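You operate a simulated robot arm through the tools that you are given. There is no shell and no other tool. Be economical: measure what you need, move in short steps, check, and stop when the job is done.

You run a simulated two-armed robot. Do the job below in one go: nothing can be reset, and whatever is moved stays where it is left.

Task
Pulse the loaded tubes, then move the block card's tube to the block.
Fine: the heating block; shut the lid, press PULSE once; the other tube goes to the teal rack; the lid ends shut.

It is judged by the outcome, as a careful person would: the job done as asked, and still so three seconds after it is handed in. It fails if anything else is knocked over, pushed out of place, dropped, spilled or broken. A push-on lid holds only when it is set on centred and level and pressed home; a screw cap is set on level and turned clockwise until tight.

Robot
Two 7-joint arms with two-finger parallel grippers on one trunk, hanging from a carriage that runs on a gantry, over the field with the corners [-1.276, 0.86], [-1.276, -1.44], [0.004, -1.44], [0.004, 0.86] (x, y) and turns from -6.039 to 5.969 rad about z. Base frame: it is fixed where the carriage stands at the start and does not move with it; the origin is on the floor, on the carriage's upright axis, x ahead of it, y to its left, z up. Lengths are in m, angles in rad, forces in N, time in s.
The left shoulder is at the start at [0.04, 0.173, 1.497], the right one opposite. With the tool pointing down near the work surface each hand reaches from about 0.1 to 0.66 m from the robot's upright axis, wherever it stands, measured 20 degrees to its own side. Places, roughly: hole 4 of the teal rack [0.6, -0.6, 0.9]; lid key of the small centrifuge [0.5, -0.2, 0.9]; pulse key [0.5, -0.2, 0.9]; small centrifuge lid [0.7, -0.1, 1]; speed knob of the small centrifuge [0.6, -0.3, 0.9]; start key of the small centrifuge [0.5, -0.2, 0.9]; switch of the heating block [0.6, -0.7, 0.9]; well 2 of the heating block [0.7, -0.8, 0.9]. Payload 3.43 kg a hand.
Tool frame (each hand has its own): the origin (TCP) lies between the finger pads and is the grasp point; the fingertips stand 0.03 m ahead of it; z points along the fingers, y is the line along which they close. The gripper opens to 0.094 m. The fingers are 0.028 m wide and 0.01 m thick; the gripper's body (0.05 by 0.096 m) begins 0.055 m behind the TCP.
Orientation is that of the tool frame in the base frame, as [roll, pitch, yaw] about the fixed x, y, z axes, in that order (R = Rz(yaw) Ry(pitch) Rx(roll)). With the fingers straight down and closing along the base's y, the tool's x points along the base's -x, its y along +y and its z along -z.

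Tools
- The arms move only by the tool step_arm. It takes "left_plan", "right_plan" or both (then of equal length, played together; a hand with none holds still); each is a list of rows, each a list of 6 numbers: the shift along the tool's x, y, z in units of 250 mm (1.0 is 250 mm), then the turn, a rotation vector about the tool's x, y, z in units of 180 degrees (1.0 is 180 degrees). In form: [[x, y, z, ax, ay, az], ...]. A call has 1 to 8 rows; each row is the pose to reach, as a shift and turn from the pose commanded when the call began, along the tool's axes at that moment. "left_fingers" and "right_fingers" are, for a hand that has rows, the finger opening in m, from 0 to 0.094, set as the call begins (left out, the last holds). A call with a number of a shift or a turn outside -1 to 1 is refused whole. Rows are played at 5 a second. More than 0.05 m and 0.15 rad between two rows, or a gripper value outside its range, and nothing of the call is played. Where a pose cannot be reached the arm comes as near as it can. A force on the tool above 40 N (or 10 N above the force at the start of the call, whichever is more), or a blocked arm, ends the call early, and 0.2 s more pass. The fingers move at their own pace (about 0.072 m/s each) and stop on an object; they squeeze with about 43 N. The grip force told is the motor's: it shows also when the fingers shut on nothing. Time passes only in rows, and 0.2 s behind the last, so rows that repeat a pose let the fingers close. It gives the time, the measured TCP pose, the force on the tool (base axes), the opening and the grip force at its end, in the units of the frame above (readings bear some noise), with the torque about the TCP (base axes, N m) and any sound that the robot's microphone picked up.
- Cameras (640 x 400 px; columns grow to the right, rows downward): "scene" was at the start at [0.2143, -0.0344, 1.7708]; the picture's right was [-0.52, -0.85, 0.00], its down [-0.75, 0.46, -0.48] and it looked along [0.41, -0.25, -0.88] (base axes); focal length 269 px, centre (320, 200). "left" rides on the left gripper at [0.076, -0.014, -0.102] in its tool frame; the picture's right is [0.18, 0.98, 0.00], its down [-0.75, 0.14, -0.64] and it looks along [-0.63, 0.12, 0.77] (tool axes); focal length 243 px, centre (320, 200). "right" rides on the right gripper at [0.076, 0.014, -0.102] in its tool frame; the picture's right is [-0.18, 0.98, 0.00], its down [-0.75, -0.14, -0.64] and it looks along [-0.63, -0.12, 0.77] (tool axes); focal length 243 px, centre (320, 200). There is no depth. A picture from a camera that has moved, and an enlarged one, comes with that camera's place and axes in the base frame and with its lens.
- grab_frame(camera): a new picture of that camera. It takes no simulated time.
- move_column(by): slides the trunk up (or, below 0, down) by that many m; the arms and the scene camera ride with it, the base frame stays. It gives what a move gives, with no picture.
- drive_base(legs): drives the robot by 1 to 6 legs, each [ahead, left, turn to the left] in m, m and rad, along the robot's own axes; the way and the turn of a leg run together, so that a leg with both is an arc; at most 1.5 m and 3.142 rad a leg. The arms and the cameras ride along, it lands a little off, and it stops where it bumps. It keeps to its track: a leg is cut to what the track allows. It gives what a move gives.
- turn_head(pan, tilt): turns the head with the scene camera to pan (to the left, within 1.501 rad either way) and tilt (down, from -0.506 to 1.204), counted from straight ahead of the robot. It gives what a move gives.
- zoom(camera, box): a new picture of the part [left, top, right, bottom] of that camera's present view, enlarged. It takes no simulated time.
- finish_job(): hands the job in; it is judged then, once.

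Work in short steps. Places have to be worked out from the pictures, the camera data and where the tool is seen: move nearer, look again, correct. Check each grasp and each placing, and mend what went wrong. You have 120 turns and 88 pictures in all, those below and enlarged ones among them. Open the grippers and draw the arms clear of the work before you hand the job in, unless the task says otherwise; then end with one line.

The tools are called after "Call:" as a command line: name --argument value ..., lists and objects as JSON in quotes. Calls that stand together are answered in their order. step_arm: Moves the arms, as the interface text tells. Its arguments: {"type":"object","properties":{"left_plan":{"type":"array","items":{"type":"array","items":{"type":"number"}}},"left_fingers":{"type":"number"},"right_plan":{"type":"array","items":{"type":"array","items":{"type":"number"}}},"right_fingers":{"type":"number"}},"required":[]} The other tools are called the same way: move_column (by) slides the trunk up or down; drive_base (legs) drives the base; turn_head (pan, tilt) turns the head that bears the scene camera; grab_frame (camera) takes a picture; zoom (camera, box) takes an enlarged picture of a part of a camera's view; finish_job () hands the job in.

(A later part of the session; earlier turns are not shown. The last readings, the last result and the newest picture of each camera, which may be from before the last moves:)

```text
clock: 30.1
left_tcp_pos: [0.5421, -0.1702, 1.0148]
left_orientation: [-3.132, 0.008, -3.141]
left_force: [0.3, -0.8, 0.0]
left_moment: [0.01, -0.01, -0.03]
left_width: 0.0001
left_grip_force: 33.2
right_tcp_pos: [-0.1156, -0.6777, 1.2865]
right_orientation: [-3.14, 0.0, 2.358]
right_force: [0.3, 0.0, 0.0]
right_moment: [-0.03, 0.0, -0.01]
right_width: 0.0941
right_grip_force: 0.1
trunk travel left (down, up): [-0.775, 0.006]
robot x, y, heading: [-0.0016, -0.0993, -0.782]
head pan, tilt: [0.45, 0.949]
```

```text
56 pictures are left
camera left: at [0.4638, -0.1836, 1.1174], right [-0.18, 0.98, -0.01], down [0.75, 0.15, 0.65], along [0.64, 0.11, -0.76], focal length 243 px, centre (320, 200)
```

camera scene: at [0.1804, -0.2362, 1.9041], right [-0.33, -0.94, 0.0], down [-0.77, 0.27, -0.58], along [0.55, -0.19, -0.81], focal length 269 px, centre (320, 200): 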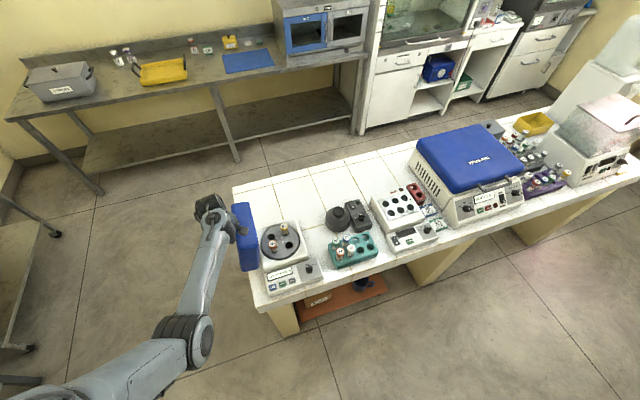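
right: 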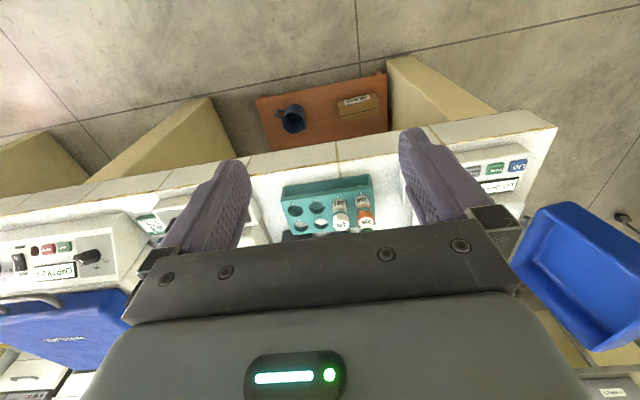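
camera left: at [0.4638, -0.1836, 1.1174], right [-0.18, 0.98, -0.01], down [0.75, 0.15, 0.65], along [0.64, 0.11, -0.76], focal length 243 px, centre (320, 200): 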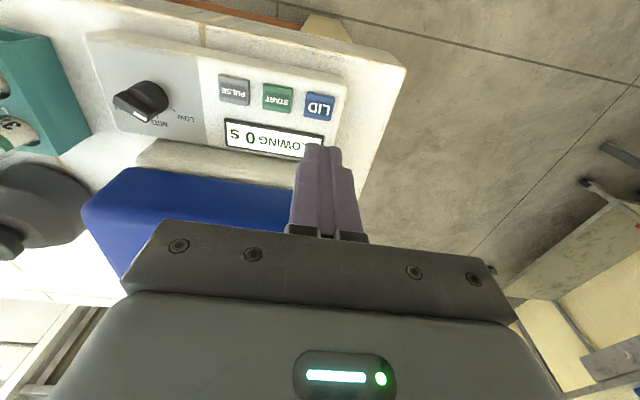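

"SLOWING 0 s". Wait a bit more before touching the LID key.

Call:
step_arm --left_plan '[[0, 0, 0.1, 0, 0, 0], [0, 0, 0.2, 0, 0, 0], [0, 0, 0.28, 0, 0, 0], [0, 0, 0.28, 0, 0, 0], [0, 0, 0.28, 0, 0, 0], [0, 0, 0.28, 0, 0, 0], [0, 0, 0.28, 0, 0, 0], [0, 0, 0.28, 0, 0, 0]]'

Call:
step_arm --left_plan '[[0, 0, 0, 0, 0, 0], [0, 0, 0, 0, 0, 0], [0, 0, 0, 0, 0, 0], [0, 0, 0, 0, 0, 0], [0, 0, 0, 0, 0, 0], [0, 0, 0, 0, 0, 0], [0, 0, 0, 0, 0, 0], [0, 0, 0, 0, 0, 0]]'

Call:
grab_frame --camera "left"

```text
clock: 31.9
left_tcp_pos: [0.5415, -0.1715, 0.9487]
left_orientation: [-3.134, 0.006, -3.141]
left_force: [0.3, -0.3, 0.7]
left_moment: [0.0, -0.01, 0.02]
left_width: 0.0
left_grip_force: 33.0
right_tcp_pos: [-0.1147, -0.6786, 1.2864]
right_orientation: [-3.141, 0.0, 2.358]
right_force: [-1.0, 0.1, -0.1]
right_moment: [0.03, 0.02, -0.02]
right_width: 0.0941
right_grip_force: 0.1
trunk travel left (down, up): [-0.775, 0.006]
robot x, y, heading: [-0.0011, -0.0983, -0.785]
head pan, tilt: [0.45, 0.949]
```

```text
clock: 33.7
left_tcp_pos: [0.5399, -0.1723, 0.9489]
left_orientation: [-3.132, 0.008, 3.141]
left_force: [-0.1, -0.2, 0.7]
left_moment: [-0.03, 0.01, 0.0]
left_width: 0.0
left_grip_force: 33.5
right_tcp_pos: [-0.1144, -0.6779, 1.2862]
right_orientation: [3.141, 0.0, 2.358]
right_force: [-0.6, -0.5, 0.5]
right_moment: [-0.01, 0.02, -0.02]
right_width: 0.0939
right_grip_force: 0.0
trunk travel left (down, up): [-0.775, 0.006]
robot x, y, heading: [0.0011, -0.1003, -0.783]
head pan, tilt: [0.45, 0.949]
```

```text
55 pictures are left
camera left: at [0.4633, -0.1846, 1.0503], right [-0.18, 0.98, -0.01], down [0.75, 0.15, 0.65], along [0.64, 0.11, -0.76], focal length 243 px, centre (320, 200)
```

left: 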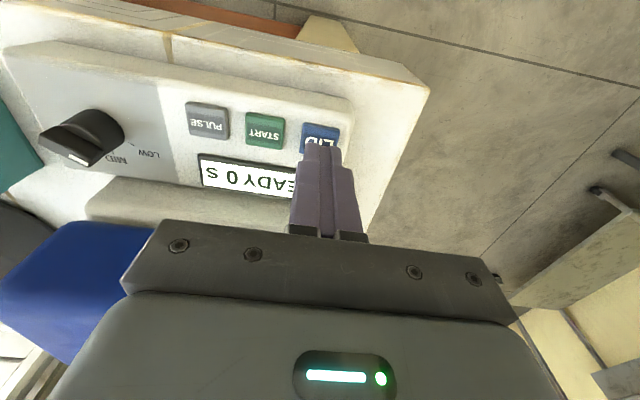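

READY again. Press the LID key.

Call:
step_arm --left_plan '[[0, 0, 0.03, 0, 0, 0], [0, 0, 0.055, 0, 0, 0], [0, 0, 0.07, 0, 0, 0], [0, 0, 0.085, 0, 0, 0], [0, 0, 0.095, 0, 0, 0], [0, 0, 0.107, 0, 0, 0]]'

Call:
step_arm --left_plan '[[0, 0, -0.1, 0, 0, 0], [0, 0, -0.25, 0, 0, 0], [0, 0, -0.4, 0, 0, 0], [0, 0, -0.55, 0, 0, 0], [0, 0, -0.7, 0, 0, 0], [0, 0, -0.85, 0, 0, 0]]'

Call:
grab_frame --camera "scene"

Call:
grab_frame --camera "left"

```text
clock: 35.1
left_tcp_pos: [0.5422, -0.1721, 0.9233]
left_orientation: [-3.135, 0.008, -3.14]
left_force: [-2.2, 1.0, 5.8]
left_moment: [0.06, 0.07, 0.0]
left_width: 0.0
left_grip_force: 32.7
right_tcp_pos: [-0.1154, -0.677, 1.2853]
right_orientation: [3.14, 0.002, 2.358]
right_force: [0.0, 0.9, 0.3]
right_moment: [0.01, 0.0, 0.01]
right_width: 0.0939
right_grip_force: 0.1
trunk travel left (down, up): [-0.775, 0.006]
robot x, y, heading: [-0.0006, -0.1002, -0.785]
head pan, tilt: [0.45, 0.949]
heard: click
```

```text
clock: 36.5
left_tcp_pos: [0.5408, -0.1691, 1.1366]
left_orientation: [-3.132, 0.006, -3.141]
left_force: [-0.7, -0.6, -0.3]
left_moment: [0.02, 0.0, 0.02]
left_width: 0.0
left_grip_force: 33.3
right_tcp_pos: [-0.1133, -0.6779, 1.2857]
right_orientation: [3.14, 0.0, 2.358]
right_force: [-0.2, -0.2, -0.2]
right_moment: [0.0, 0.01, -0.01]
right_width: 0.0939
right_grip_force: 0.0
trunk travel left (down, up): [-0.775, 0.006]
robot x, y, heading: [-0.002, -0.1006, -0.78]
head pan, tilt: [0.45, 0.949]
```

```text
54 pictures are left
camera scene: at [0.1803, -0.2364, 1.904], right [-0.33, -0.94, 0.0], down [-0.77, 0.27, -0.58], along [0.55, -0.19, -0.81], focal length 269 px, centre (320, 200)
```

scene: 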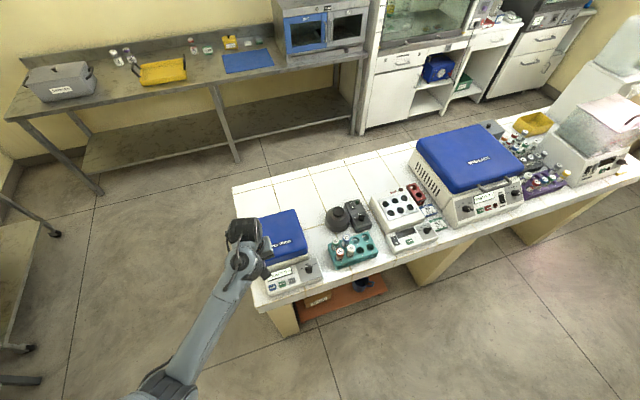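

```text
53 pictures are left
camera left: at [0.4633, -0.1835, 1.238], right [-0.18, 0.98, -0.01], down [0.75, 0.15, 0.65], along [0.64, 0.11, -0.76], focal length 243 px, centre (320, 200)
```

left: 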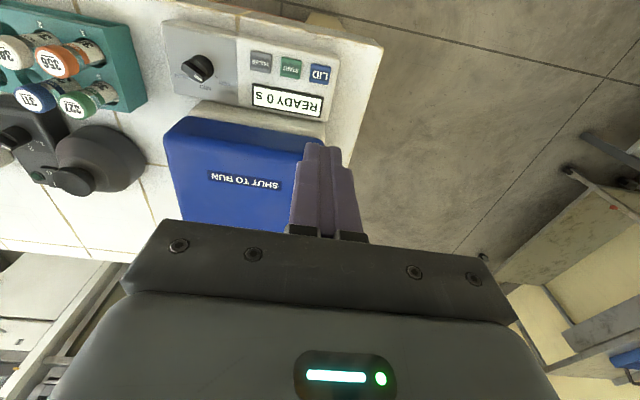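

The display still says READY; check whether the lid popped up a little.

Call:
zoom --camera "scene" --box '[230, 200, 350, 290]'

Call:
zoom --camera "left" --box '[150, 20, 390, 190]'

```text
4.44 times, centred on (290, 245) of scene
camera zoom: at [0.1803, -0.2364, 1.904], right [-0.33, -0.94, 0.0], down [-0.77, 0.27, -0.58], along [0.55, -0.19, -0.81], focal length 1196 px, centre (453, 0)
```

zoom: 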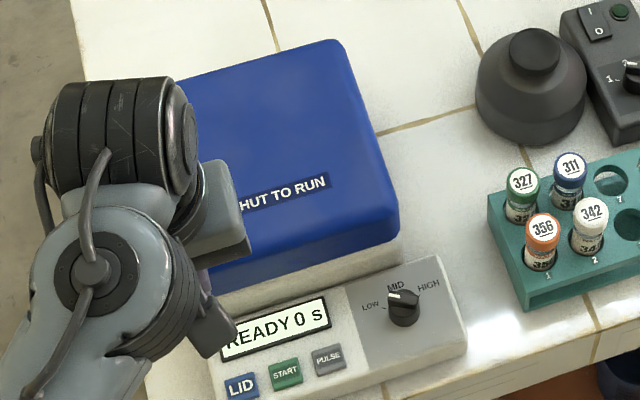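

```text
2.35 times, centred on (270, 105) of left
camera zoom: at [0.4633, -0.1835, 1.238], right [-0.18, 0.98, -0.01], down [0.75, 0.15, 0.65], along [0.64, 0.11, -0.76], focal length 571 px, centre (438, 424)
```

zoom: 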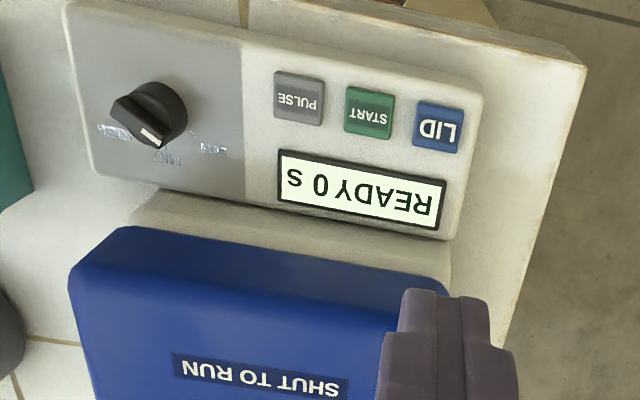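

Lid looks still down; likely just unlatched. I drive 0.3 m toward -y so that the head camera can see the lid's right side for a lip to lift.

Call:
drive_base --legs '[[0.212, -0.212, 0]]'

Call:
turn_head --pan 1.0 --tilt 0.9

Call:
grab_frame --camera "scene"

```text
clock: 38.5
left_tcp_pos: [0.5347, -0.4747, 1.1366]
left_orientation: [-3.133, 0.007, -3.138]
left_force: [-0.1, -0.1, 0.6]
left_moment: [0.0, 0.0, -0.05]
left_width: 0.0
left_grip_force: 33.0
right_tcp_pos: [-0.1213, -0.9839, 1.2867]
right_orientation: [-3.141, -0.002, 2.362]
right_force: [0.0, -0.1, -0.1]
right_moment: [0.02, -0.03, 0.01]
right_width: 0.094
right_grip_force: 0.1
trunk travel left (down, up): [-0.775, 0.006]
robot x, y, heading: [-0.0107, -0.4028, -0.785]
head pan, tilt: [0.45, 0.949]
```

```text
clock: 39.5
left_tcp_pos: [0.5332, -0.475, 1.1355]
left_orientation: [-3.133, 0.009, -3.14]
left_force: [0.0, 0.4, 0.6]
left_moment: [-0.01, -0.02, 0.02]
left_width: 0.0
left_grip_force: 33.6
right_tcp_pos: [-0.1206, -0.983, 1.2856]
right_orientation: [-3.141, 0.001, 2.361]
right_force: [-0.3, -0.5, -0.3]
right_moment: [0.0, 0.01, 0.04]
right_width: 0.094
right_grip_force: 0.0
trunk travel left (down, up): [-0.775, 0.006]
robot x, y, heading: [-0.0079, -0.4028, -0.775]
head pan, tilt: [1.0, 0.901]
```

```text
50 pictures are left
camera scene: at [0.1781, -0.5014, 1.9077], right [0.22, -0.98, 0.0], down [-0.77, -0.17, -0.62], along [0.61, 0.13, -0.78], focal length 269 px, centre (320, 200)
```

scene: 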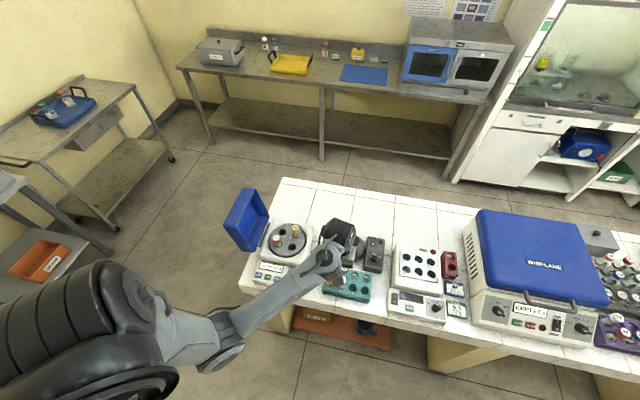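

The lid has swung fully open by itself. Zoom in on the rotor and on the rack and block.

Call:
zoom --camera "scene" --box '[230, 190, 350, 290]'

Call:
zoom --camera "scene" --box '[330, 220, 480, 320]'

```text
4.00 times, centred on (290, 240) of scene
camera zoom: at [0.1781, -0.5014, 1.9077], right [0.22, -0.98, 0.0], down [-0.77, -0.17, -0.62], along [0.61, 0.13, -0.78], focal length 1076 px, centre (440, 40)
```

zoom: 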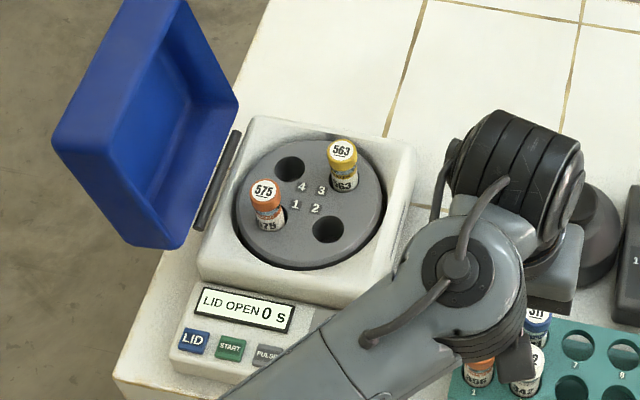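

```text
4.00 times, centred on (405, 270) of scene
camera zoom: at [0.1781, -0.5014, 1.9077], right [0.22, -0.98, 0.0], down [-0.77, -0.17, -0.62], along [0.61, 0.13, -0.78], focal length 1076 px, centre (-20, -80)
```

zoom: 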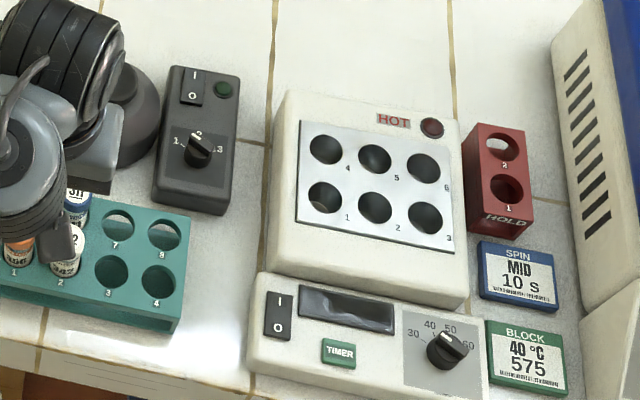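

Lid is open, tubes still at ≈575 (.678,-.21), 563 (.735,-.27). First 563: move the left hand above it with fingers opened to 0.055 and hand yawed a bit to stay off the wrist limit.

Call:
step_arm --left_plan '[[-0.13, 0.136, 0, 0, 0, -0.03], [-0.26, 0.27, 0, 0, 0, -0.06], [-0.39, 0.41, 0, 0, 0, -0.095], [-0.52, 0.544, 0, 0, 0, -0.095], [-0.65, 0.68, 0, 0, 0, -0.095], [-0.8, 0.816, 0, 0, 0, -0.095]]' --left_fingers 0.055

Call:
grab_frame --camera "left"

```text
refused: row 6 steps farther than a row can; nothing moved
```

```text
47 pictures are left
camera left: at [0.4561, -0.4876, 1.2375], right [-0.19, 0.98, -0.01], down [0.75, 0.15, 0.65], along [0.64, 0.11, -0.76], focal length 243 px, centre (320, 200)
```

left: 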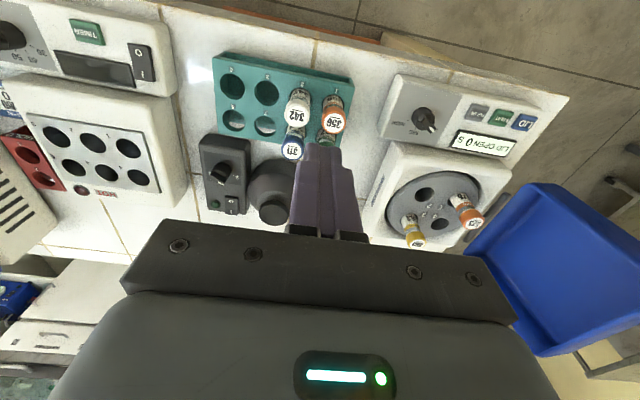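

Retry with smaller rows.

Call:
step_arm --left_plan '[[-0.12, 0.12, 0, 0, 0, -0.03], [-0.24, 0.24, 0, 0, 0, -0.06], [-0.36, 0.36, 0, 0, 0, -0.095], [-0.48, 0.48, 0, 0, 0, -0.095], [-0.6, 0.6, 0, 0, 0, -0.095], [-0.7, 0.72, 0, 0, 0, -0.095], [-0.8, 0.816, 0, 0, 0, -0.095]]' --left_fingers 0.055

Call:
grab_frame --camera "left"

Call:
zoom --camera "scene" --box '[230, 190, 350, 290]'

```text
clock: 41.1
left_tcp_pos: [0.7335, -0.2685, 1.138]
left_orientation: [-3.132, 0.005, -2.842]
left_force: [-0.5, -0.8, -0.6]
left_moment: [0.02, 0.02, 0.05]
left_width: 0.0551
left_grip_force: 0.0
right_tcp_pos: [-0.1206, -0.9825, 1.286]
right_orientation: [3.141, -0.001, 2.361]
right_force: [-0.2, -0.5, 0.1]
right_moment: [0.01, 0.0, 0.01]
right_width: 0.0939
right_grip_force: 0.1
trunk travel left (down, up): [-0.775, 0.006]
robot x, y, heading: [-0.0075, -0.4068, -0.782]
head pan, tilt: [1.0, 0.901]
```

```text
46 pictures are left
camera left: at [0.6634, -0.3031, 1.2395], right [-0.47, 0.88, -0.01], down [0.67, 0.36, 0.64], along [0.57, 0.29, -0.77], focal length 243 px, centre (320, 200)
```

left: 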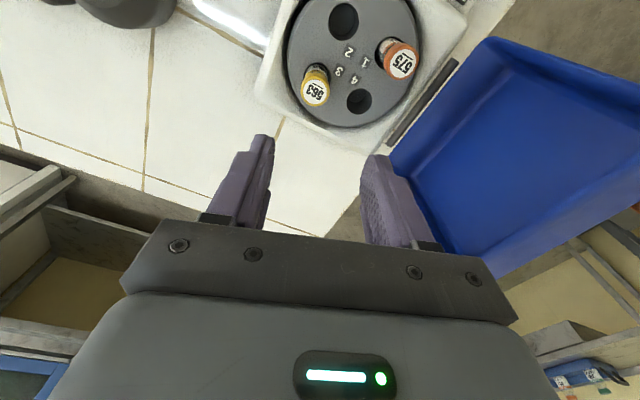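

```text
4.00 times, centred on (290, 240) of scene
camera zoom: at [0.1782, -0.5013, 1.9077], right [0.22, -0.98, 0.0], down [-0.76, -0.17, -0.62], along [0.61, 0.14, -0.78], focal length 1076 px, centre (440, 40)
```

zoom: 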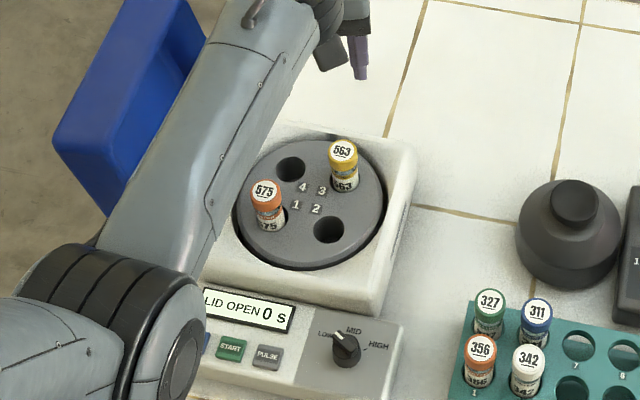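

Reach is fine. 563's cap at ≈(.735,-.272,.97). Descend to TCP z≈.957.

Call:
step_arm --left_plan '[[0.003, -0.015, 0.18, 0, 0, 0], [0.003, -0.015, 0.36, 0, 0, 0], [0.003, -0.015, 0.5, 0, 0, 0]]'

Call:
grab_frame --camera "left"

Call:
zoom --camera "scene" --box '[230, 190, 350, 290]'

```text
clock: 41.9
left_tcp_pos: [0.7339, -0.273, 1.0105]
left_orientation: [-3.132, 0.007, -2.844]
left_force: [-0.8, 1.5, -0.2]
left_moment: [-0.02, -0.02, 0.06]
left_width: 0.055
left_grip_force: 0.0
right_tcp_pos: [-0.1206, -0.984, 1.2852]
right_orientation: [-3.141, -0.002, 2.363]
right_force: [-0.3, -0.7, 0.0]
right_moment: [-0.01, 0.0, 0.02]
right_width: 0.0939
right_grip_force: 0.0
trunk travel left (down, up): [-0.775, 0.006]
robot x, y, heading: [-0.0056, -0.4062, -0.784]
head pan, tilt: [1.0, 0.901]
```

```text
44 pictures are left
camera left: at [0.6637, -0.3085, 1.1123], right [-0.47, 0.88, -0.01], down [0.67, 0.36, 0.64], along [0.57, 0.29, -0.76], focal length 243 px, centre (320, 200)
```

left: 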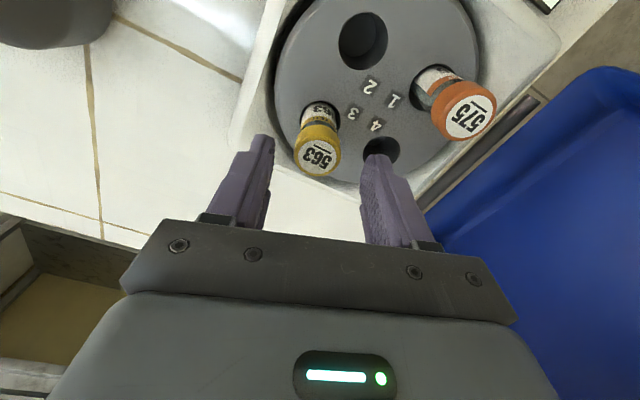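

```text
4.00 times, centred on (290, 240) of scene
camera zoom: at [0.1781, -0.5014, 1.9077], right [0.22, -0.98, 0.0], down [-0.76, -0.17, -0.62], along [0.61, 0.14, -0.78], focal length 1076 px, centre (440, 40)
```

zoom: 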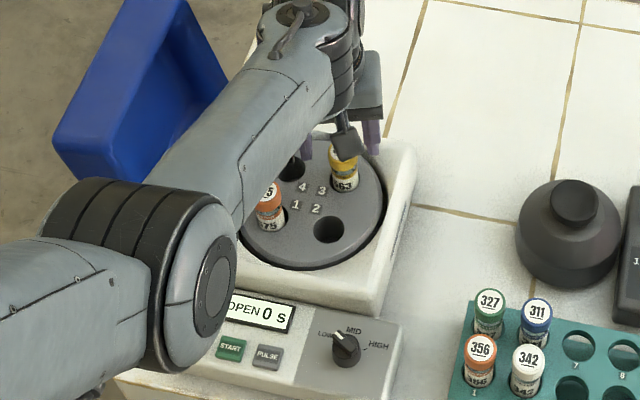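

Centred between the fingers. Descend the rest and close.

Call:
step_arm --left_plan '[[-0.01, 0, 0.1, 0, 0, 0], [-0.012, 0, 0.21, 0, 0, 0]]'

Call:
step_arm --left_plan '[[0, 0, 0, 0, 0, 0], [0, 0, 0, 0, 0, 0], [0, 0, 0, 0, 0, 0], [0, 0, 0, 0, 0, 0]]' --left_fingers 0.0

Call:
grab_frame --camera "left"

```text
clock: 42.5
left_tcp_pos: [0.7314, -0.2703, 0.9785]
left_orientation: [-3.132, 0.005, -2.842]
left_force: [0.2, -0.9, 0.1]
left_moment: [0.0, -0.01, -0.01]
left_width: 0.0549
left_grip_force: 0.0
left hand out of reach, approached as far as the arm can: row 2
right_tcp_pos: [-0.12, -0.9851, 1.2868]
right_orientation: [3.142, 0.001, 2.361]
right_force: [0.7, 0.3, 0.4]
right_moment: [-0.01, 0.01, 0.0]
right_width: 0.0941
right_grip_force: 0.2
trunk travel left (down, up): [-0.775, 0.006]
robot x, y, heading: [-0.0071, -0.4062, -0.783]
head pan, tilt: [1.0, 0.901]
```

```text
clock: 43.5
left_tcp_pos: [0.732, -0.27, 0.9795]
left_orientation: [-3.131, 0.005, -2.839]
left_force: [0.4, -2.2, -0.1]
left_moment: [-0.02, -0.04, 0.02]
left_width: 0.0287
left_grip_force: 43.1
right_tcp_pos: [-0.1216, -0.9833, 1.2869]
right_orientation: [3.141, -0.001, 2.361]
right_force: [0.8, -0.2, -0.4]
right_moment: [-0.01, -0.02, -0.02]
right_width: 0.0938
right_grip_force: 0.0
trunk travel left (down, up): [-0.775, 0.006]
robot x, y, heading: [-0.0121, -0.4025, -0.774]
head pan, tilt: [1.0, 0.901]
```

```text
42 pictures are left
camera left: at [0.6611, -0.305, 1.0813], right [-0.47, 0.88, -0.01], down [0.67, 0.36, 0.64], along [0.57, 0.29, -0.77], focal length 243 px, centre (320, 200)
```

left: 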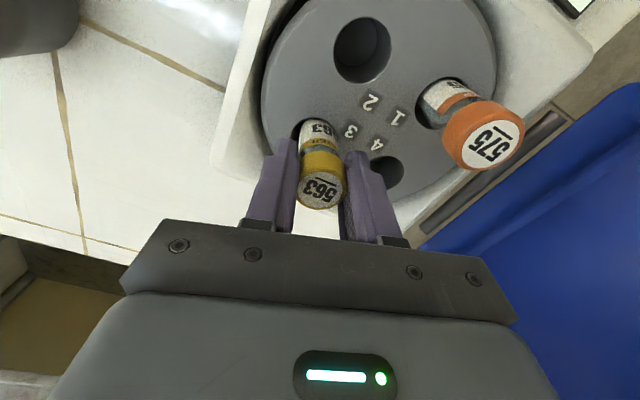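

Arm ran out of reach slightly high (tips on the cap only). I reopen and lower the whole trunk by 22 mm for a lower grip, then close.

Call:
step_arm --left_plan '[[0, 0, 0, 0, 0, 0], [0, 0, 0, 0, 0, 0], [0, 0, 0, 0, 0, 0]]' --left_fingers 0.055

Call:
move_column --by -0.022

Call:
step_arm --left_plan '[[0, 0, 0, 0, 0, 0], [0, 0, 0, 0, 0, 0], [0, 0, 0, 0, 0, 0], [0, 0, 0, 0, 0, 0]]' --left_fingers 0.0

Call:
grab_frame --camera "left"

```text
clock: 44.3
left_tcp_pos: [0.7307, -0.2703, 0.9793]
left_orientation: [-3.132, 0.005, -2.841]
left_force: [0.5, 0.1, 0.7]
left_moment: [-0.03, -0.02, 0.0]
left_width: 0.055
left_grip_force: 0.0
right_tcp_pos: [-0.1209, -0.9848, 1.2863]
right_orientation: [3.141, 0.001, 2.363]
right_force: [0.7, -0.4, 0.7]
right_moment: [-0.02, -0.03, 0.01]
right_width: 0.094
right_grip_force: 0.1
trunk travel left (down, up): [-0.775, 0.006]
robot x, y, heading: [-0.009, -0.4011, -0.775]
head pan, tilt: [1.0, 0.901]
```

```text
clock: 45.0
left_tcp_pos: [0.7318, -0.2686, 0.9573]
left_orientation: [-3.132, 0.003, -2.841]
left_force: [0.1, -0.1, 0.4]
left_moment: [0.03, 0.01, 0.0]
left_width: 0.055
left_grip_force: 0.1
right_tcp_pos: [-0.1205, -0.9835, 1.264]
right_orientation: [-3.14, 0.001, 2.36]
right_force: [-0.6, 0.3, 0.2]
right_moment: [-0.04, 0.02, -0.03]
right_width: 0.0941
right_grip_force: 0.0
trunk travel left (down, up): [-0.753, 0.028]
robot x, y, heading: [-0.0088, -0.4064, -0.782]
head pan, tilt: [1.0, 0.901]
```

```text
clock: 46.0
left_tcp_pos: [0.7313, -0.2696, 0.9579]
left_orientation: [-3.13, 0.007, -2.842]
left_force: [1.0, -2.1, -0.6]
left_moment: [-0.06, -0.02, -0.02]
left_width: 0.0285
left_grip_force: 42.8
right_tcp_pos: [-0.1209, -0.9842, 1.2642]
right_orientation: [-3.14, 0.0, 2.362]
right_force: [-0.1, 1.1, 0.6]
right_moment: [0.02, -0.02, -0.01]
right_width: 0.0943
right_grip_force: 0.1
trunk travel left (down, up): [-0.753, 0.028]
robot x, y, heading: [-0.0035, -0.4045, -0.779]
head pan, tilt: [1.0, 0.901]
```

```text
41 pictures are left
camera left: at [0.6612, -0.3051, 1.0593], right [-0.47, 0.88, -0.01], down [0.67, 0.36, 0.64], along [0.57, 0.29, -0.77], focal length 243 px, centre (320, 200)
```

left: 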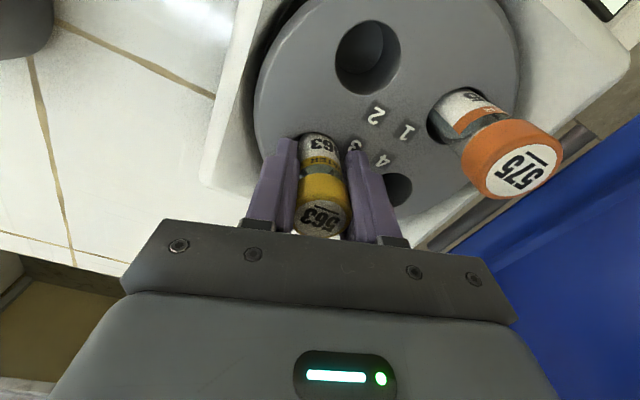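

Good grip (0.0285 m). Lift straight up.

Call:
step_arm --left_plan '[[0, 0, -0.1, 0, 0, 0], [0, 0, -0.25, 0, 0, 0], [0, 0, -0.4, 0, 0, 0], [0, 0, -0.55, 0, 0, 0], [0, 0, -0.7, 0, 0, 0]]'

Call:
grab_frame --camera "scene"

```text
clock: 47.2
left_tcp_pos: [0.7292, -0.2686, 1.1316]
left_orientation: [-3.13, 0.004, -2.842]
left_force: [0.3, -0.3, -0.6]
left_moment: [0.0, 0.02, 0.01]
left_width: 0.0283
left_grip_force: 42.9
right_tcp_pos: [-0.1202, -0.9837, 1.2632]
right_orientation: [3.142, 0.001, 2.361]
right_force: [-0.6, -0.4, 0.7]
right_moment: [0.0, 0.03, 0.01]
right_width: 0.094
right_grip_force: 0.1
trunk travel left (down, up): [-0.753, 0.028]
robot x, y, heading: [-0.0052, -0.4101, -0.775]
head pan, tilt: [1.0, 0.901]
```

```text
40 pictures are left
camera scene: at [0.1782, -0.5013, 1.8856], right [0.22, -0.98, 0.0], down [-0.76, -0.17, -0.62], along [0.61, 0.14, -0.78], focal length 269 px, centre (320, 200)
```

scene: 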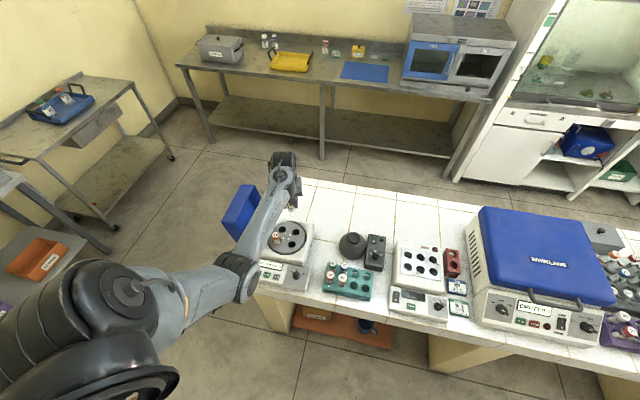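

563 is out. Zoom on the rack and block with a clear view for exact hole positions.

Call:
zoom --camera "scene" --box '[320, 230, 480, 330]'

```text
4.00 times, centred on (400, 280) of scene
camera zoom: at [0.1782, -0.5013, 1.8856], right [0.22, -0.98, 0.0], down [-0.76, -0.17, -0.62], along [0.61, 0.14, -0.78], focal length 1076 px, centre (0, -120)
```

zoom: 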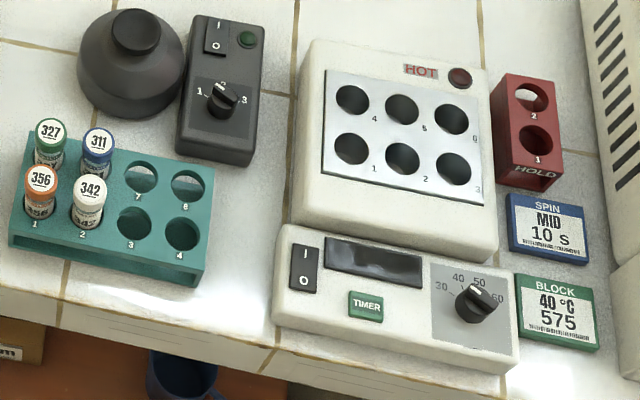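

Retract toward the robot to x≈.565 then drive 0.31 m toward -y to the rack.

Call:
step_arm --left_plan '[[0.16, 0.05, 0, 0, 0, 0], [0.32, 0.1, 0, 0, 0, 0], [0.48, 0.15, 0, 0, 0, 0], [0.634, 0.196, 0, 0, 0, 0]]'

Call:
drive_base --legs '[[0.219, -0.219, 0]]'

Call:
grab_frame --camera "left"

```text
clock: 48.2
left_tcp_pos: [0.5611, -0.2693, 1.131]
left_orientation: [-3.133, 0.004, -2.84]
left_force: [-0.8, 0.1, 0.5]
left_moment: [-0.01, 0.02, 0.0]
left_width: 0.0285
left_grip_force: 43.2
right_tcp_pos: [-0.1216, -0.9838, 1.2646]
right_orientation: [3.14, 0.0, 2.361]
right_force: [0.0, 0.3, -0.9]
right_moment: [-0.02, 0.0, 0.04]
right_width: 0.0939
right_grip_force: 0.0
trunk travel left (down, up): [-0.753, 0.028]
robot x, y, heading: [-0.0085, -0.4033, -0.779]
head pan, tilt: [1.0, 0.901]
```

```text
clock: 50.2
left_tcp_pos: [0.5547, -0.5677, 1.131]
left_orientation: [-3.131, 0.005, -2.834]
left_force: [-0.4, -0.5, -0.2]
left_moment: [0.01, 0.0, 0.02]
left_width: 0.0285
left_grip_force: 43.3
right_tcp_pos: [-0.1229, -1.2892, 1.2639]
right_orientation: [3.14, 0.0, 2.368]
right_force: [0.7, 0.9, 0.3]
right_moment: [-0.01, 0.03, 0.06]
right_width: 0.0941
right_grip_force: 0.0
trunk travel left (down, up): [-0.753, 0.028]
robot x, y, heading: [-0.0161, -0.7102, -0.772]
head pan, tilt: [1.0, 0.901]
```

```text
38 pictures are left
camera left: at [0.4847, -0.6036, 1.2321], right [-0.47, 0.88, -0.01], down [0.67, 0.37, 0.64], along [0.57, 0.3, -0.77], focal length 243 px, centre (320, 200)
```

left: 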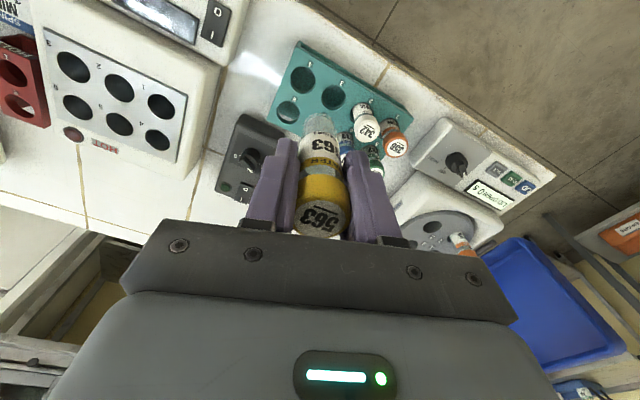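

Hole 4 triangulates to ≈(.563,-.586). I check the tube in the grip from the head camera to find its axis offset.

Call:
turn_head --pan 0.9 --tilt 0.85

Call:
grab_frame --camera "scene"

Call:
zoom --camera "left" --box '[230, 50, 410, 250]'

```text
clock: 50.9
left_tcp_pos: [0.554, -0.567, 1.1288]
left_orientation: [-3.132, 0.005, -2.833]
left_force: [-0.9, -0.4, -1.1]
left_moment: [0.02, 0.0, 0.0]
left_width: 0.0287
left_grip_force: 43.5
right_tcp_pos: [-0.1228, -1.289, 1.264]
right_orientation: [-3.141, 0.0, 2.369]
right_force: [-0.6, 0.3, 0.3]
right_moment: [0.01, 0.03, -0.01]
right_width: 0.0941
right_grip_force: 0.0
trunk travel left (down, up): [-0.753, 0.028]
robot x, y, heading: [-0.0155, -0.7064, -0.775]
head pan, tilt: [0.901, 0.85]
```

```text
37 pictures are left
camera scene: at [0.1763, -0.8104, 1.8895], right [0.13, -0.99, 0.0], down [-0.75, -0.1, -0.66], along [0.65, 0.08, -0.75], focal length 269 px, centre (320, 200)
```

scene: 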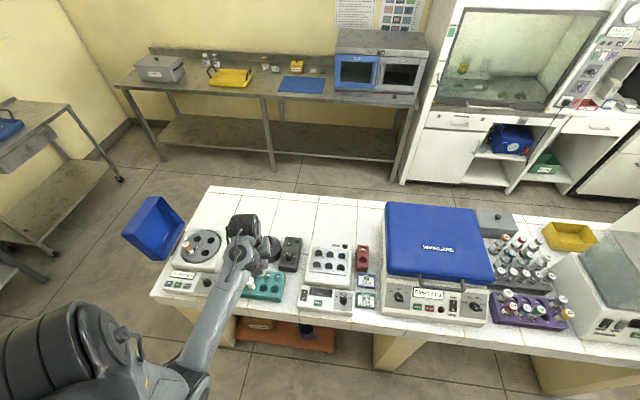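

```text
2.00 times, centred on (320, 150) of left
camera zoom: at [0.4847, -0.6036, 1.2321], right [-0.47, 0.88, -0.01], down [0.67, 0.37, 0.64], along [0.57, 0.3, -0.76], focal length 485 px, centre (320, 300)
```

zoom: 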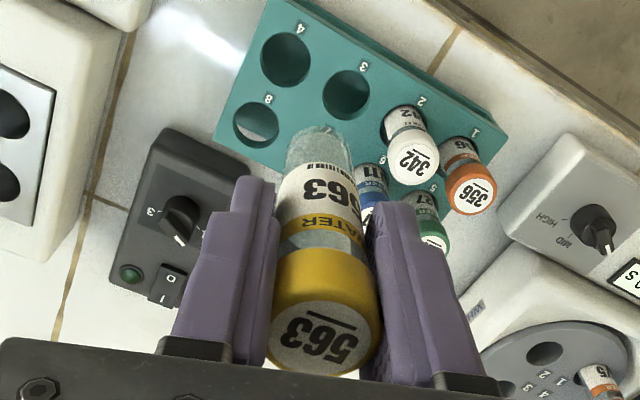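

Tube bottom hangs ≈.085 below TCP. I shift over hole 4 and come down to TCP z≈1.03, then look.

Call:
step_arm --left_plan '[[0.005, -0.082, 0, 0, 0, 0], [0.005, -0.082, 0.13, 0, 0, 0], [0.005, -0.082, 0.26, 0, 0, 0], [0.005, -0.082, 0.38, 0, 0, 0]]'

Call:
zoom --camera "left" --box '[230, 50, 410, 250]'

Call:
zoom --camera "scene" --box '[210, 230, 330, 320]'

```text
clock: 51.9
left_tcp_pos: [0.5612, -0.5873, 1.0371]
left_orientation: [-3.13, 0.003, -2.833]
left_force: [0.0, 0.7, -1.0]
left_moment: [0.0, 0.0, 0.03]
left_width: 0.0287
left_grip_force: 43.3
right_tcp_pos: [-0.1234, -1.2886, 1.2636]
right_orientation: [3.14, 0.0, 2.368]
right_force: [-0.1, 0.4, 0.7]
right_moment: [-0.01, -0.02, -0.01]
right_width: 0.094
right_grip_force: 0.1
trunk travel left (down, up): [-0.753, 0.028]
robot x, y, heading: [-0.0173, -0.7078, -0.778]
head pan, tilt: [0.901, 0.85]
```

```text
2.00 times, centred on (320, 150) of left
camera zoom: at [0.4908, -0.6224, 1.1388], right [-0.47, 0.88, -0.01], down [0.67, 0.37, 0.64], along [0.57, 0.3, -0.76], focal length 485 px, centre (320, 300)
```

zoom: 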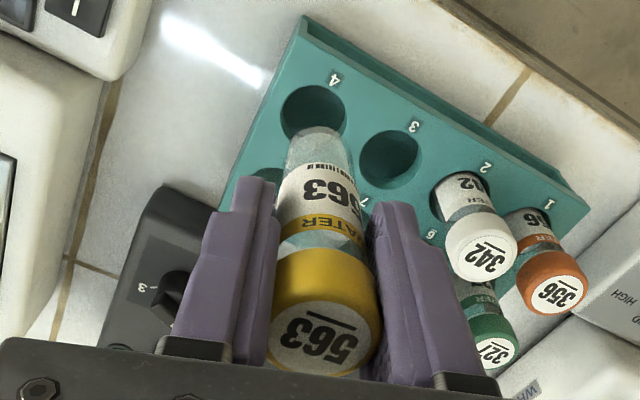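

```text
4.44 times, centred on (270, 275) of scene
camera zoom: at [0.1762, -0.8105, 1.8896], right [0.13, -0.99, 0.0], down [-0.75, -0.1, -0.66], along [0.65, 0.08, -0.75], focal length 1196 px, centre (542, -133)
```

zoom: 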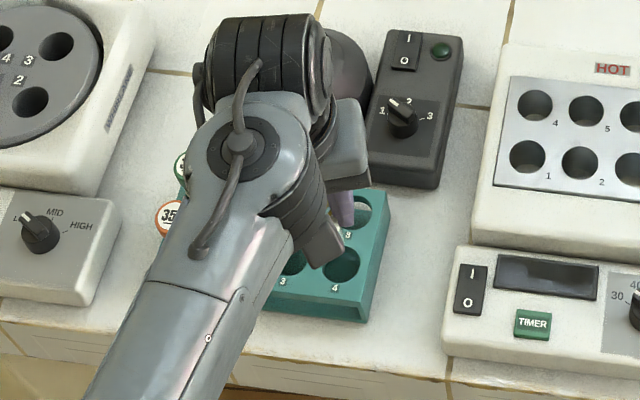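

Correct slightly (back 5 mm, -y 3.5 mm) and lower until the tube bottom is almost at the rack top.

Call:
step_arm --left_plan '[[0.02, -0.014, 0, 0, 0, 0], [0.02, -0.014, 0.08, 0, 0, 0]]'

Call:
zoom --camera "left" --box '[230, 50, 410, 250]'

```text
clock: 52.5
left_tcp_pos: [0.5562, -0.5928, 1.0154]
left_orientation: [-3.131, 0.005, -2.833]
left_force: [-0.2, 0.9, -1.3]
left_moment: [0.03, 0.02, 0.01]
left_width: 0.0284
left_grip_force: 42.8
right_tcp_pos: [-0.1231, -1.2881, 1.2637]
right_orientation: [-3.141, -0.001, 2.368]
right_force: [0.4, -0.2, 0.3]
right_moment: [0.03, 0.0, -0.02]
right_width: 0.0942
right_grip_force: 0.1
trunk travel left (down, up): [-0.753, 0.028]
robot x, y, heading: [-0.0155, -0.712, -0.771]
head pan, tilt: [0.901, 0.85]
```

```text
2.00 times, centred on (320, 150) of left
camera zoom: at [0.4868, -0.6281, 1.1173], right [-0.47, 0.88, -0.01], down [0.67, 0.37, 0.64], along [0.57, 0.3, -0.76], focal length 485 px, centre (320, 300)
```

zoom: 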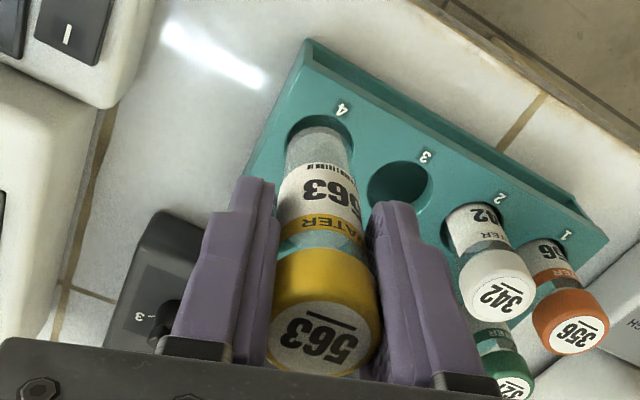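

Tube is nested within the hole's outline. Lower slowly, watching force.

Call:
step_arm --left_plan '[[0, 0, 0.03, 0, 0, 0], [0, 0, 0.06, 0, 0, 0], [0, 0, 0.09, 0, 0, 0], [0, 0, 0.12, 0, 0, 0]]'

Call:
zoom --camera "left" --box '[230, 50, 410, 250]'

```text
clock: 53.5
left_tcp_pos: [0.5576, -0.5937, 0.9851]
left_orientation: [-3.131, 0.005, -2.833]
left_force: [0.8, -0.4, -0.2]
left_moment: [-0.03, 0.02, 0.07]
left_width: 0.0285
left_grip_force: 42.8
right_tcp_pos: [-0.1229, -1.2878, 1.2637]
right_orientation: [-3.142, -0.003, 2.368]
right_force: [0.1, -0.2, 0.3]
right_moment: [0.01, -0.03, 0.01]
right_width: 0.094
right_grip_force: 0.0
trunk travel left (down, up): [-0.753, 0.028]
robot x, y, heading: [-0.0136, -0.711, -0.772]
head pan, tilt: [0.901, 0.85]
```

```text
2.00 times, centred on (320, 150) of left
camera zoom: at [0.4876, -0.6293, 1.0872], right [-0.47, 0.88, -0.01], down [0.67, 0.37, 0.64], along [0.57, 0.3, -0.76], focal length 485 px, centre (320, 300)
```

zoom: 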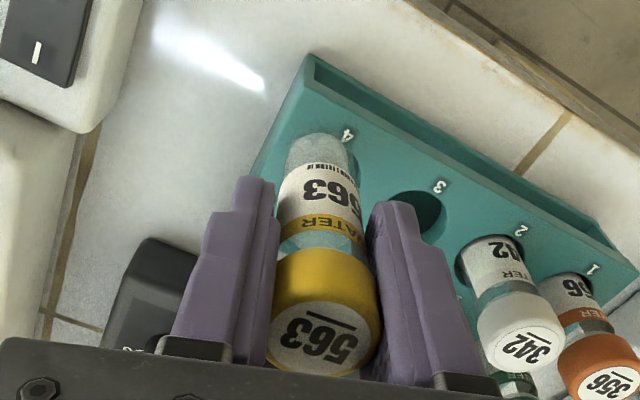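

The rack top must be lower (≈.89), so the hole is further out, ≈(.570,-.588); the tube bottom is still ~1 cm above and ~1 cm short. Raise a bit and shift forward.

Call:
step_arm --left_plan '[[0, 0, -0.04, 0, 0, 0], [-0.049, 0.01, -0.04, 0, 0, 0], [-0.049, 0.01, -0.02, 0, 0, 0]]'

Call:
zoom --camera "left" --box '[230, 50, 410, 250]'

```text
clock: 54.3
left_tcp_pos: [0.5676, -0.588, 0.9899]
left_orientation: [-3.131, 0.004, -2.832]
left_force: [-0.4, -0.2, -0.8]
left_moment: [-0.04, 0.0, 0.0]
left_width: 0.0285
left_grip_force: 43.3
right_tcp_pos: [-0.1223, -1.2883, 1.2638]
right_orientation: [3.142, -0.001, 2.367]
right_force: [-0.3, 0.5, 0.5]
right_moment: [-0.04, 0.02, 0.02]
right_width: 0.094
right_grip_force: 0.1
trunk travel left (down, up): [-0.753, 0.028]
robot x, y, heading: [-0.0185, -0.7097, -0.768]
head pan, tilt: [0.901, 0.85]
```

```text
2.00 times, centred on (320, 150) of left
camera zoom: at [0.4973, -0.6236, 1.0917], right [-0.47, 0.88, -0.01], down [0.67, 0.37, 0.64], along [0.57, 0.3, -0.77], focal length 485 px, centre (320, 300)
```

zoom: 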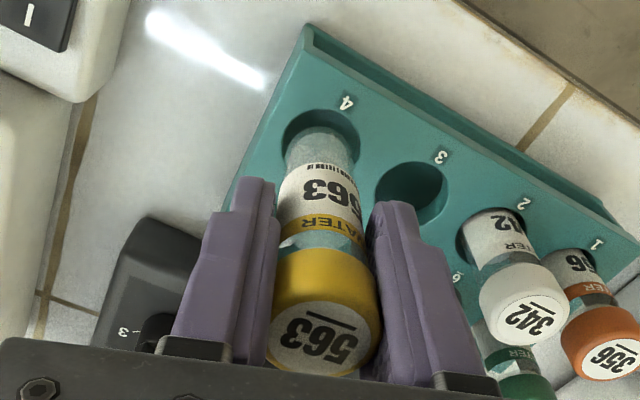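

The hole rim (≈34 mm) now surrounds the tube bottom well. Back off 1.5 mm and lower gently.

Call:
step_arm --left_plan '[[0.006, 0, 0.03, 0, 0, 0], [0.006, 0, 0.06, 0, 0, 0], [0.006, 0, 0.09, 0, 0, 0]]'

Call:
zoom --camera "left" --box '[230, 50, 410, 250]'

```text
clock: 55.1
left_tcp_pos: [0.5663, -0.5877, 0.9671]
left_orientation: [-3.131, 0.003, -2.833]
left_force: [0.5, 0.2, -0.7]
left_moment: [0.0, -0.01, 0.01]
left_width: 0.0286
left_grip_force: 42.6
right_tcp_pos: [-0.1235, -1.2882, 1.2648]
right_orientation: [-3.141, 0.0, 2.371]
right_force: [0.2, -0.2, 0.2]
right_moment: [-0.01, 0.01, 0.0]
right_width: 0.0938
right_grip_force: 0.1
trunk travel left (down, up): [-0.753, 0.028]
robot x, y, heading: [-0.014, -0.7101, -0.766]
head pan, tilt: [0.901, 0.85]
```

```text
2.00 times, centred on (320, 150) of left
camera zoom: at [0.4969, -0.6235, 1.0692], right [-0.47, 0.88, -0.01], down [0.67, 0.37, 0.64], along [0.57, 0.3, -0.77], focal length 485 px, centre (320, 300)
```

zoom: 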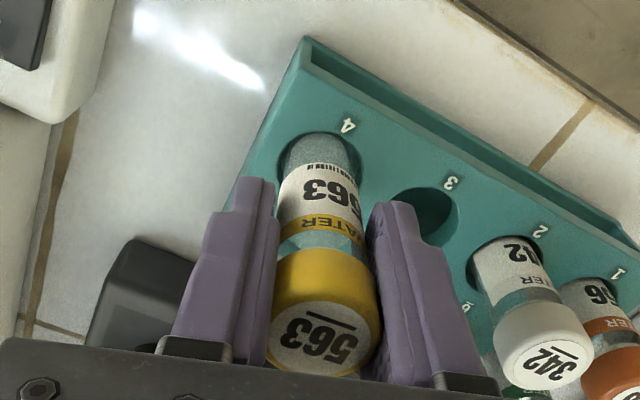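

The tube has entered the hole. Nudge 2 mm forward/+1 mm and keep lowering until it seats.

Call:
step_arm --left_plan '[[-0.007, 0.005, 0.01, 0, 0, 0], [-0.007, 0.005, 0.04, 0, 0, 0], [-0.007, 0.005, 0.07, 0, 0, 0], [-0.007, 0.005, 0.1, 0, 0, 0], [-0.007, 0.005, 0.12, 0, 0, 0]]'

Call:
zoom --camera "left" --box '[230, 50, 410, 250]'

```text
clock: 56.3
left_tcp_pos: [0.5678, -0.5867, 0.9367]
left_orientation: [-3.131, 0.004, -2.832]
left_force: [0.8, 0.0, -3.9]
left_moment: [0.0, 0.0, -0.02]
left_width: 0.0283
left_grip_force: 42.8
right_tcp_pos: [-0.1238, -1.2884, 1.2634]
right_orientation: [-3.141, 0.0, 2.37]
right_force: [0.5, -0.7, 0.0]
right_moment: [0.0, 0.04, 0.03]
right_width: 0.094
right_grip_force: 0.1
trunk travel left (down, up): [-0.753, 0.028]
robot x, y, heading: [-0.0136, -0.7093, -0.772]
head pan, tilt: [0.901, 0.85]
```

```text
2.00 times, centred on (320, 150) of left
camera zoom: at [0.4976, -0.6217, 1.0395], right [-0.47, 0.88, -0.01], down [0.67, 0.37, 0.64], along [0.57, 0.3, -0.77], focal length 485 px, centre (320, 300)
```

zoom: 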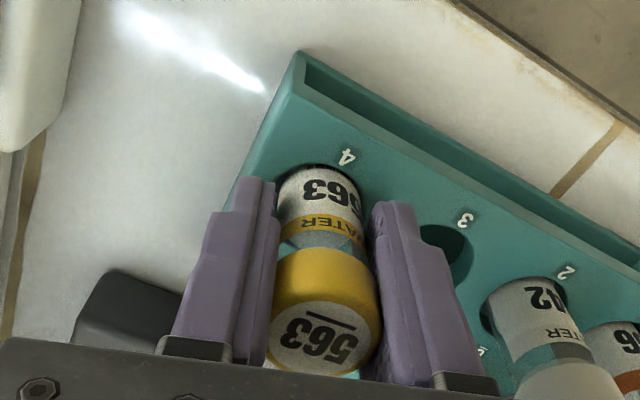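

In the hole. Keep lowering until seating force shows.

Call:
step_arm --left_plan '[[0, 0, 0.015, 0, 0, 0], [0, 0, 0.03, 0, 0, 0], [0, 0, 0.045, 0, 0, 0], [0, 0, 0.06, 0, 0, 0]]'

Call:
zoom --camera "left" --box '[230, 50, 410, 250]'

```text
clock: 57.2
left_tcp_pos: [0.5749, -0.5857, 0.9305]
left_orientation: [-3.126, 0.014, -2.83]
left_force: [-8.7, 2.0, 28.5]
left_moment: [0.2, 0.33, 0.08]
left_width: 0.0284
left_grip_force: 42.8
right_tcp_pos: [-0.1222, -1.2868, 1.2628]
right_orientation: [3.141, 0.001, 2.371]
right_force: [0.7, 0.8, -0.2]
right_moment: [0.02, -0.01, -0.02]
right_width: 0.0938
right_grip_force: 0.0
trunk travel left (down, up): [-0.753, 0.028]
robot x, y, heading: [-0.0154, -0.7093, -0.773]
head pan, tilt: [0.901, 0.85]
stopped in row 4 (left hand): the force on the tool passed its limit at 62 N (the readings are from after the stop); the commanded pose is now the measured one
```

```text
2.00 times, centred on (320, 150) of left
camera zoom: at [0.5033, -0.6215, 1.0318], right [-0.48, 0.88, -0.02], down [0.66, 0.37, 0.65], along [0.58, 0.3, -0.76], focal length 485 px, centre (320, 300)
```

zoom: 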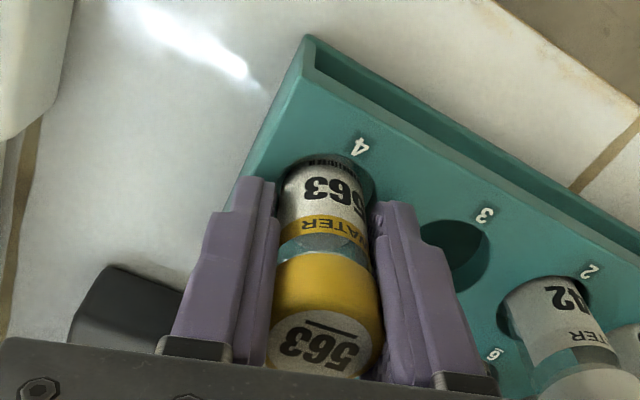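

Seated. Open the fingers to release (moderately, .05), then rise.

Call:
step_arm --left_plan '[[0, 0, -0.006, 0, 0, 0], [0, 0, -0.006, 0, 0, 0], [0, 0, -0.006, 0, 0, 0]]' --left_fingers 0.045

Call:
step_arm --left_plan '[[0, 0, -0.12, 0, 0, 0], [0, 0, -0.3, 0, 0, 0], [0, 0, -0.48, 0, 0, 0], [0, 0, -0.66, 0, 0, 0], [0, 0, -0.8, 0, 0, 0]]'

Call:
grab_frame --camera "left"

```text
clock: 58.0
left_tcp_pos: [0.5739, -0.5883, 0.9302]
left_orientation: [-3.13, 0.01, -2.833]
left_force: [4.5, -6.2, 6.6]
left_moment: [-0.03, 0.06, 0.02]
left_width: 0.0409
left_grip_force: 0.0
right_tcp_pos: [-0.1219, -1.289, 1.2636]
right_orientation: [-3.141, 0.004, 2.37]
right_force: [-1.4, -0.4, 0.1]
right_moment: [-0.01, 0.01, 0.02]
right_width: 0.0938
right_grip_force: 0.1
trunk travel left (down, up): [-0.753, 0.028]
robot x, y, heading: [-0.0158, -0.7059, -0.775]
head pan, tilt: [0.901, 0.85]
```

```text
clock: 59.2
left_tcp_pos: [0.5685, -0.5844, 1.1307]
left_orientation: [-3.129, 0.009, -2.832]
left_force: [0.1, -0.4, 0.8]
left_moment: [-0.03, -0.01, 0.04]
left_width: 0.0449
left_grip_force: 0.0
right_tcp_pos: [-0.1222, -1.2883, 1.2644]
right_orientation: [-3.141, 0.0, 2.369]
right_force: [0.1, -0.4, -0.8]
right_moment: [-0.01, 0.01, 0.01]
right_width: 0.0939
right_grip_force: 0.0
trunk travel left (down, up): [-0.753, 0.028]
robot x, y, heading: [-0.0146, -0.7076, -0.765]
head pan, tilt: [0.901, 0.85]
```

```text
27 pictures are left
camera left: at [0.4989, -0.6195, 1.2317], right [-0.47, 0.88, -0.01], down [0.67, 0.37, 0.65], along [0.57, 0.3, -0.76], focal length 243 px, centre (320, 200)
```

left: 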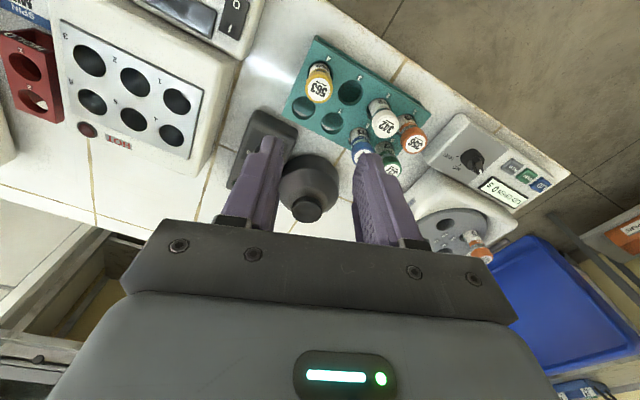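

563 stands in hole 4. Now drive back +y 0.305 m to fetch 575.

Call:
drive_base --legs '[[-0.2015, 0.2294, 0]]'

```text
clock: 61.3
left_tcp_pos: [0.5818, -0.2818, 1.1298]
left_orientation: [-3.128, 0.009, -2.826]
left_force: [-0.1, 0.3, 0.5]
left_moment: [0.0, -0.03, 0.0]
left_width: 0.0452
left_grip_force: 0.1
right_tcp_pos: [-0.1073, -0.9898, 1.2638]
right_orientation: [3.141, -0.001, 2.374]
right_force: [1.0, 0.3, 0.2]
right_moment: [-0.02, 0.03, -0.03]
right_width: 0.0942
right_grip_force: 0.1
trunk travel left (down, up): [-0.753, 0.028]
robot x, y, heading: [-0.0039, -0.4084, -0.769]
head pan, tilt: [0.901, 0.85]
```

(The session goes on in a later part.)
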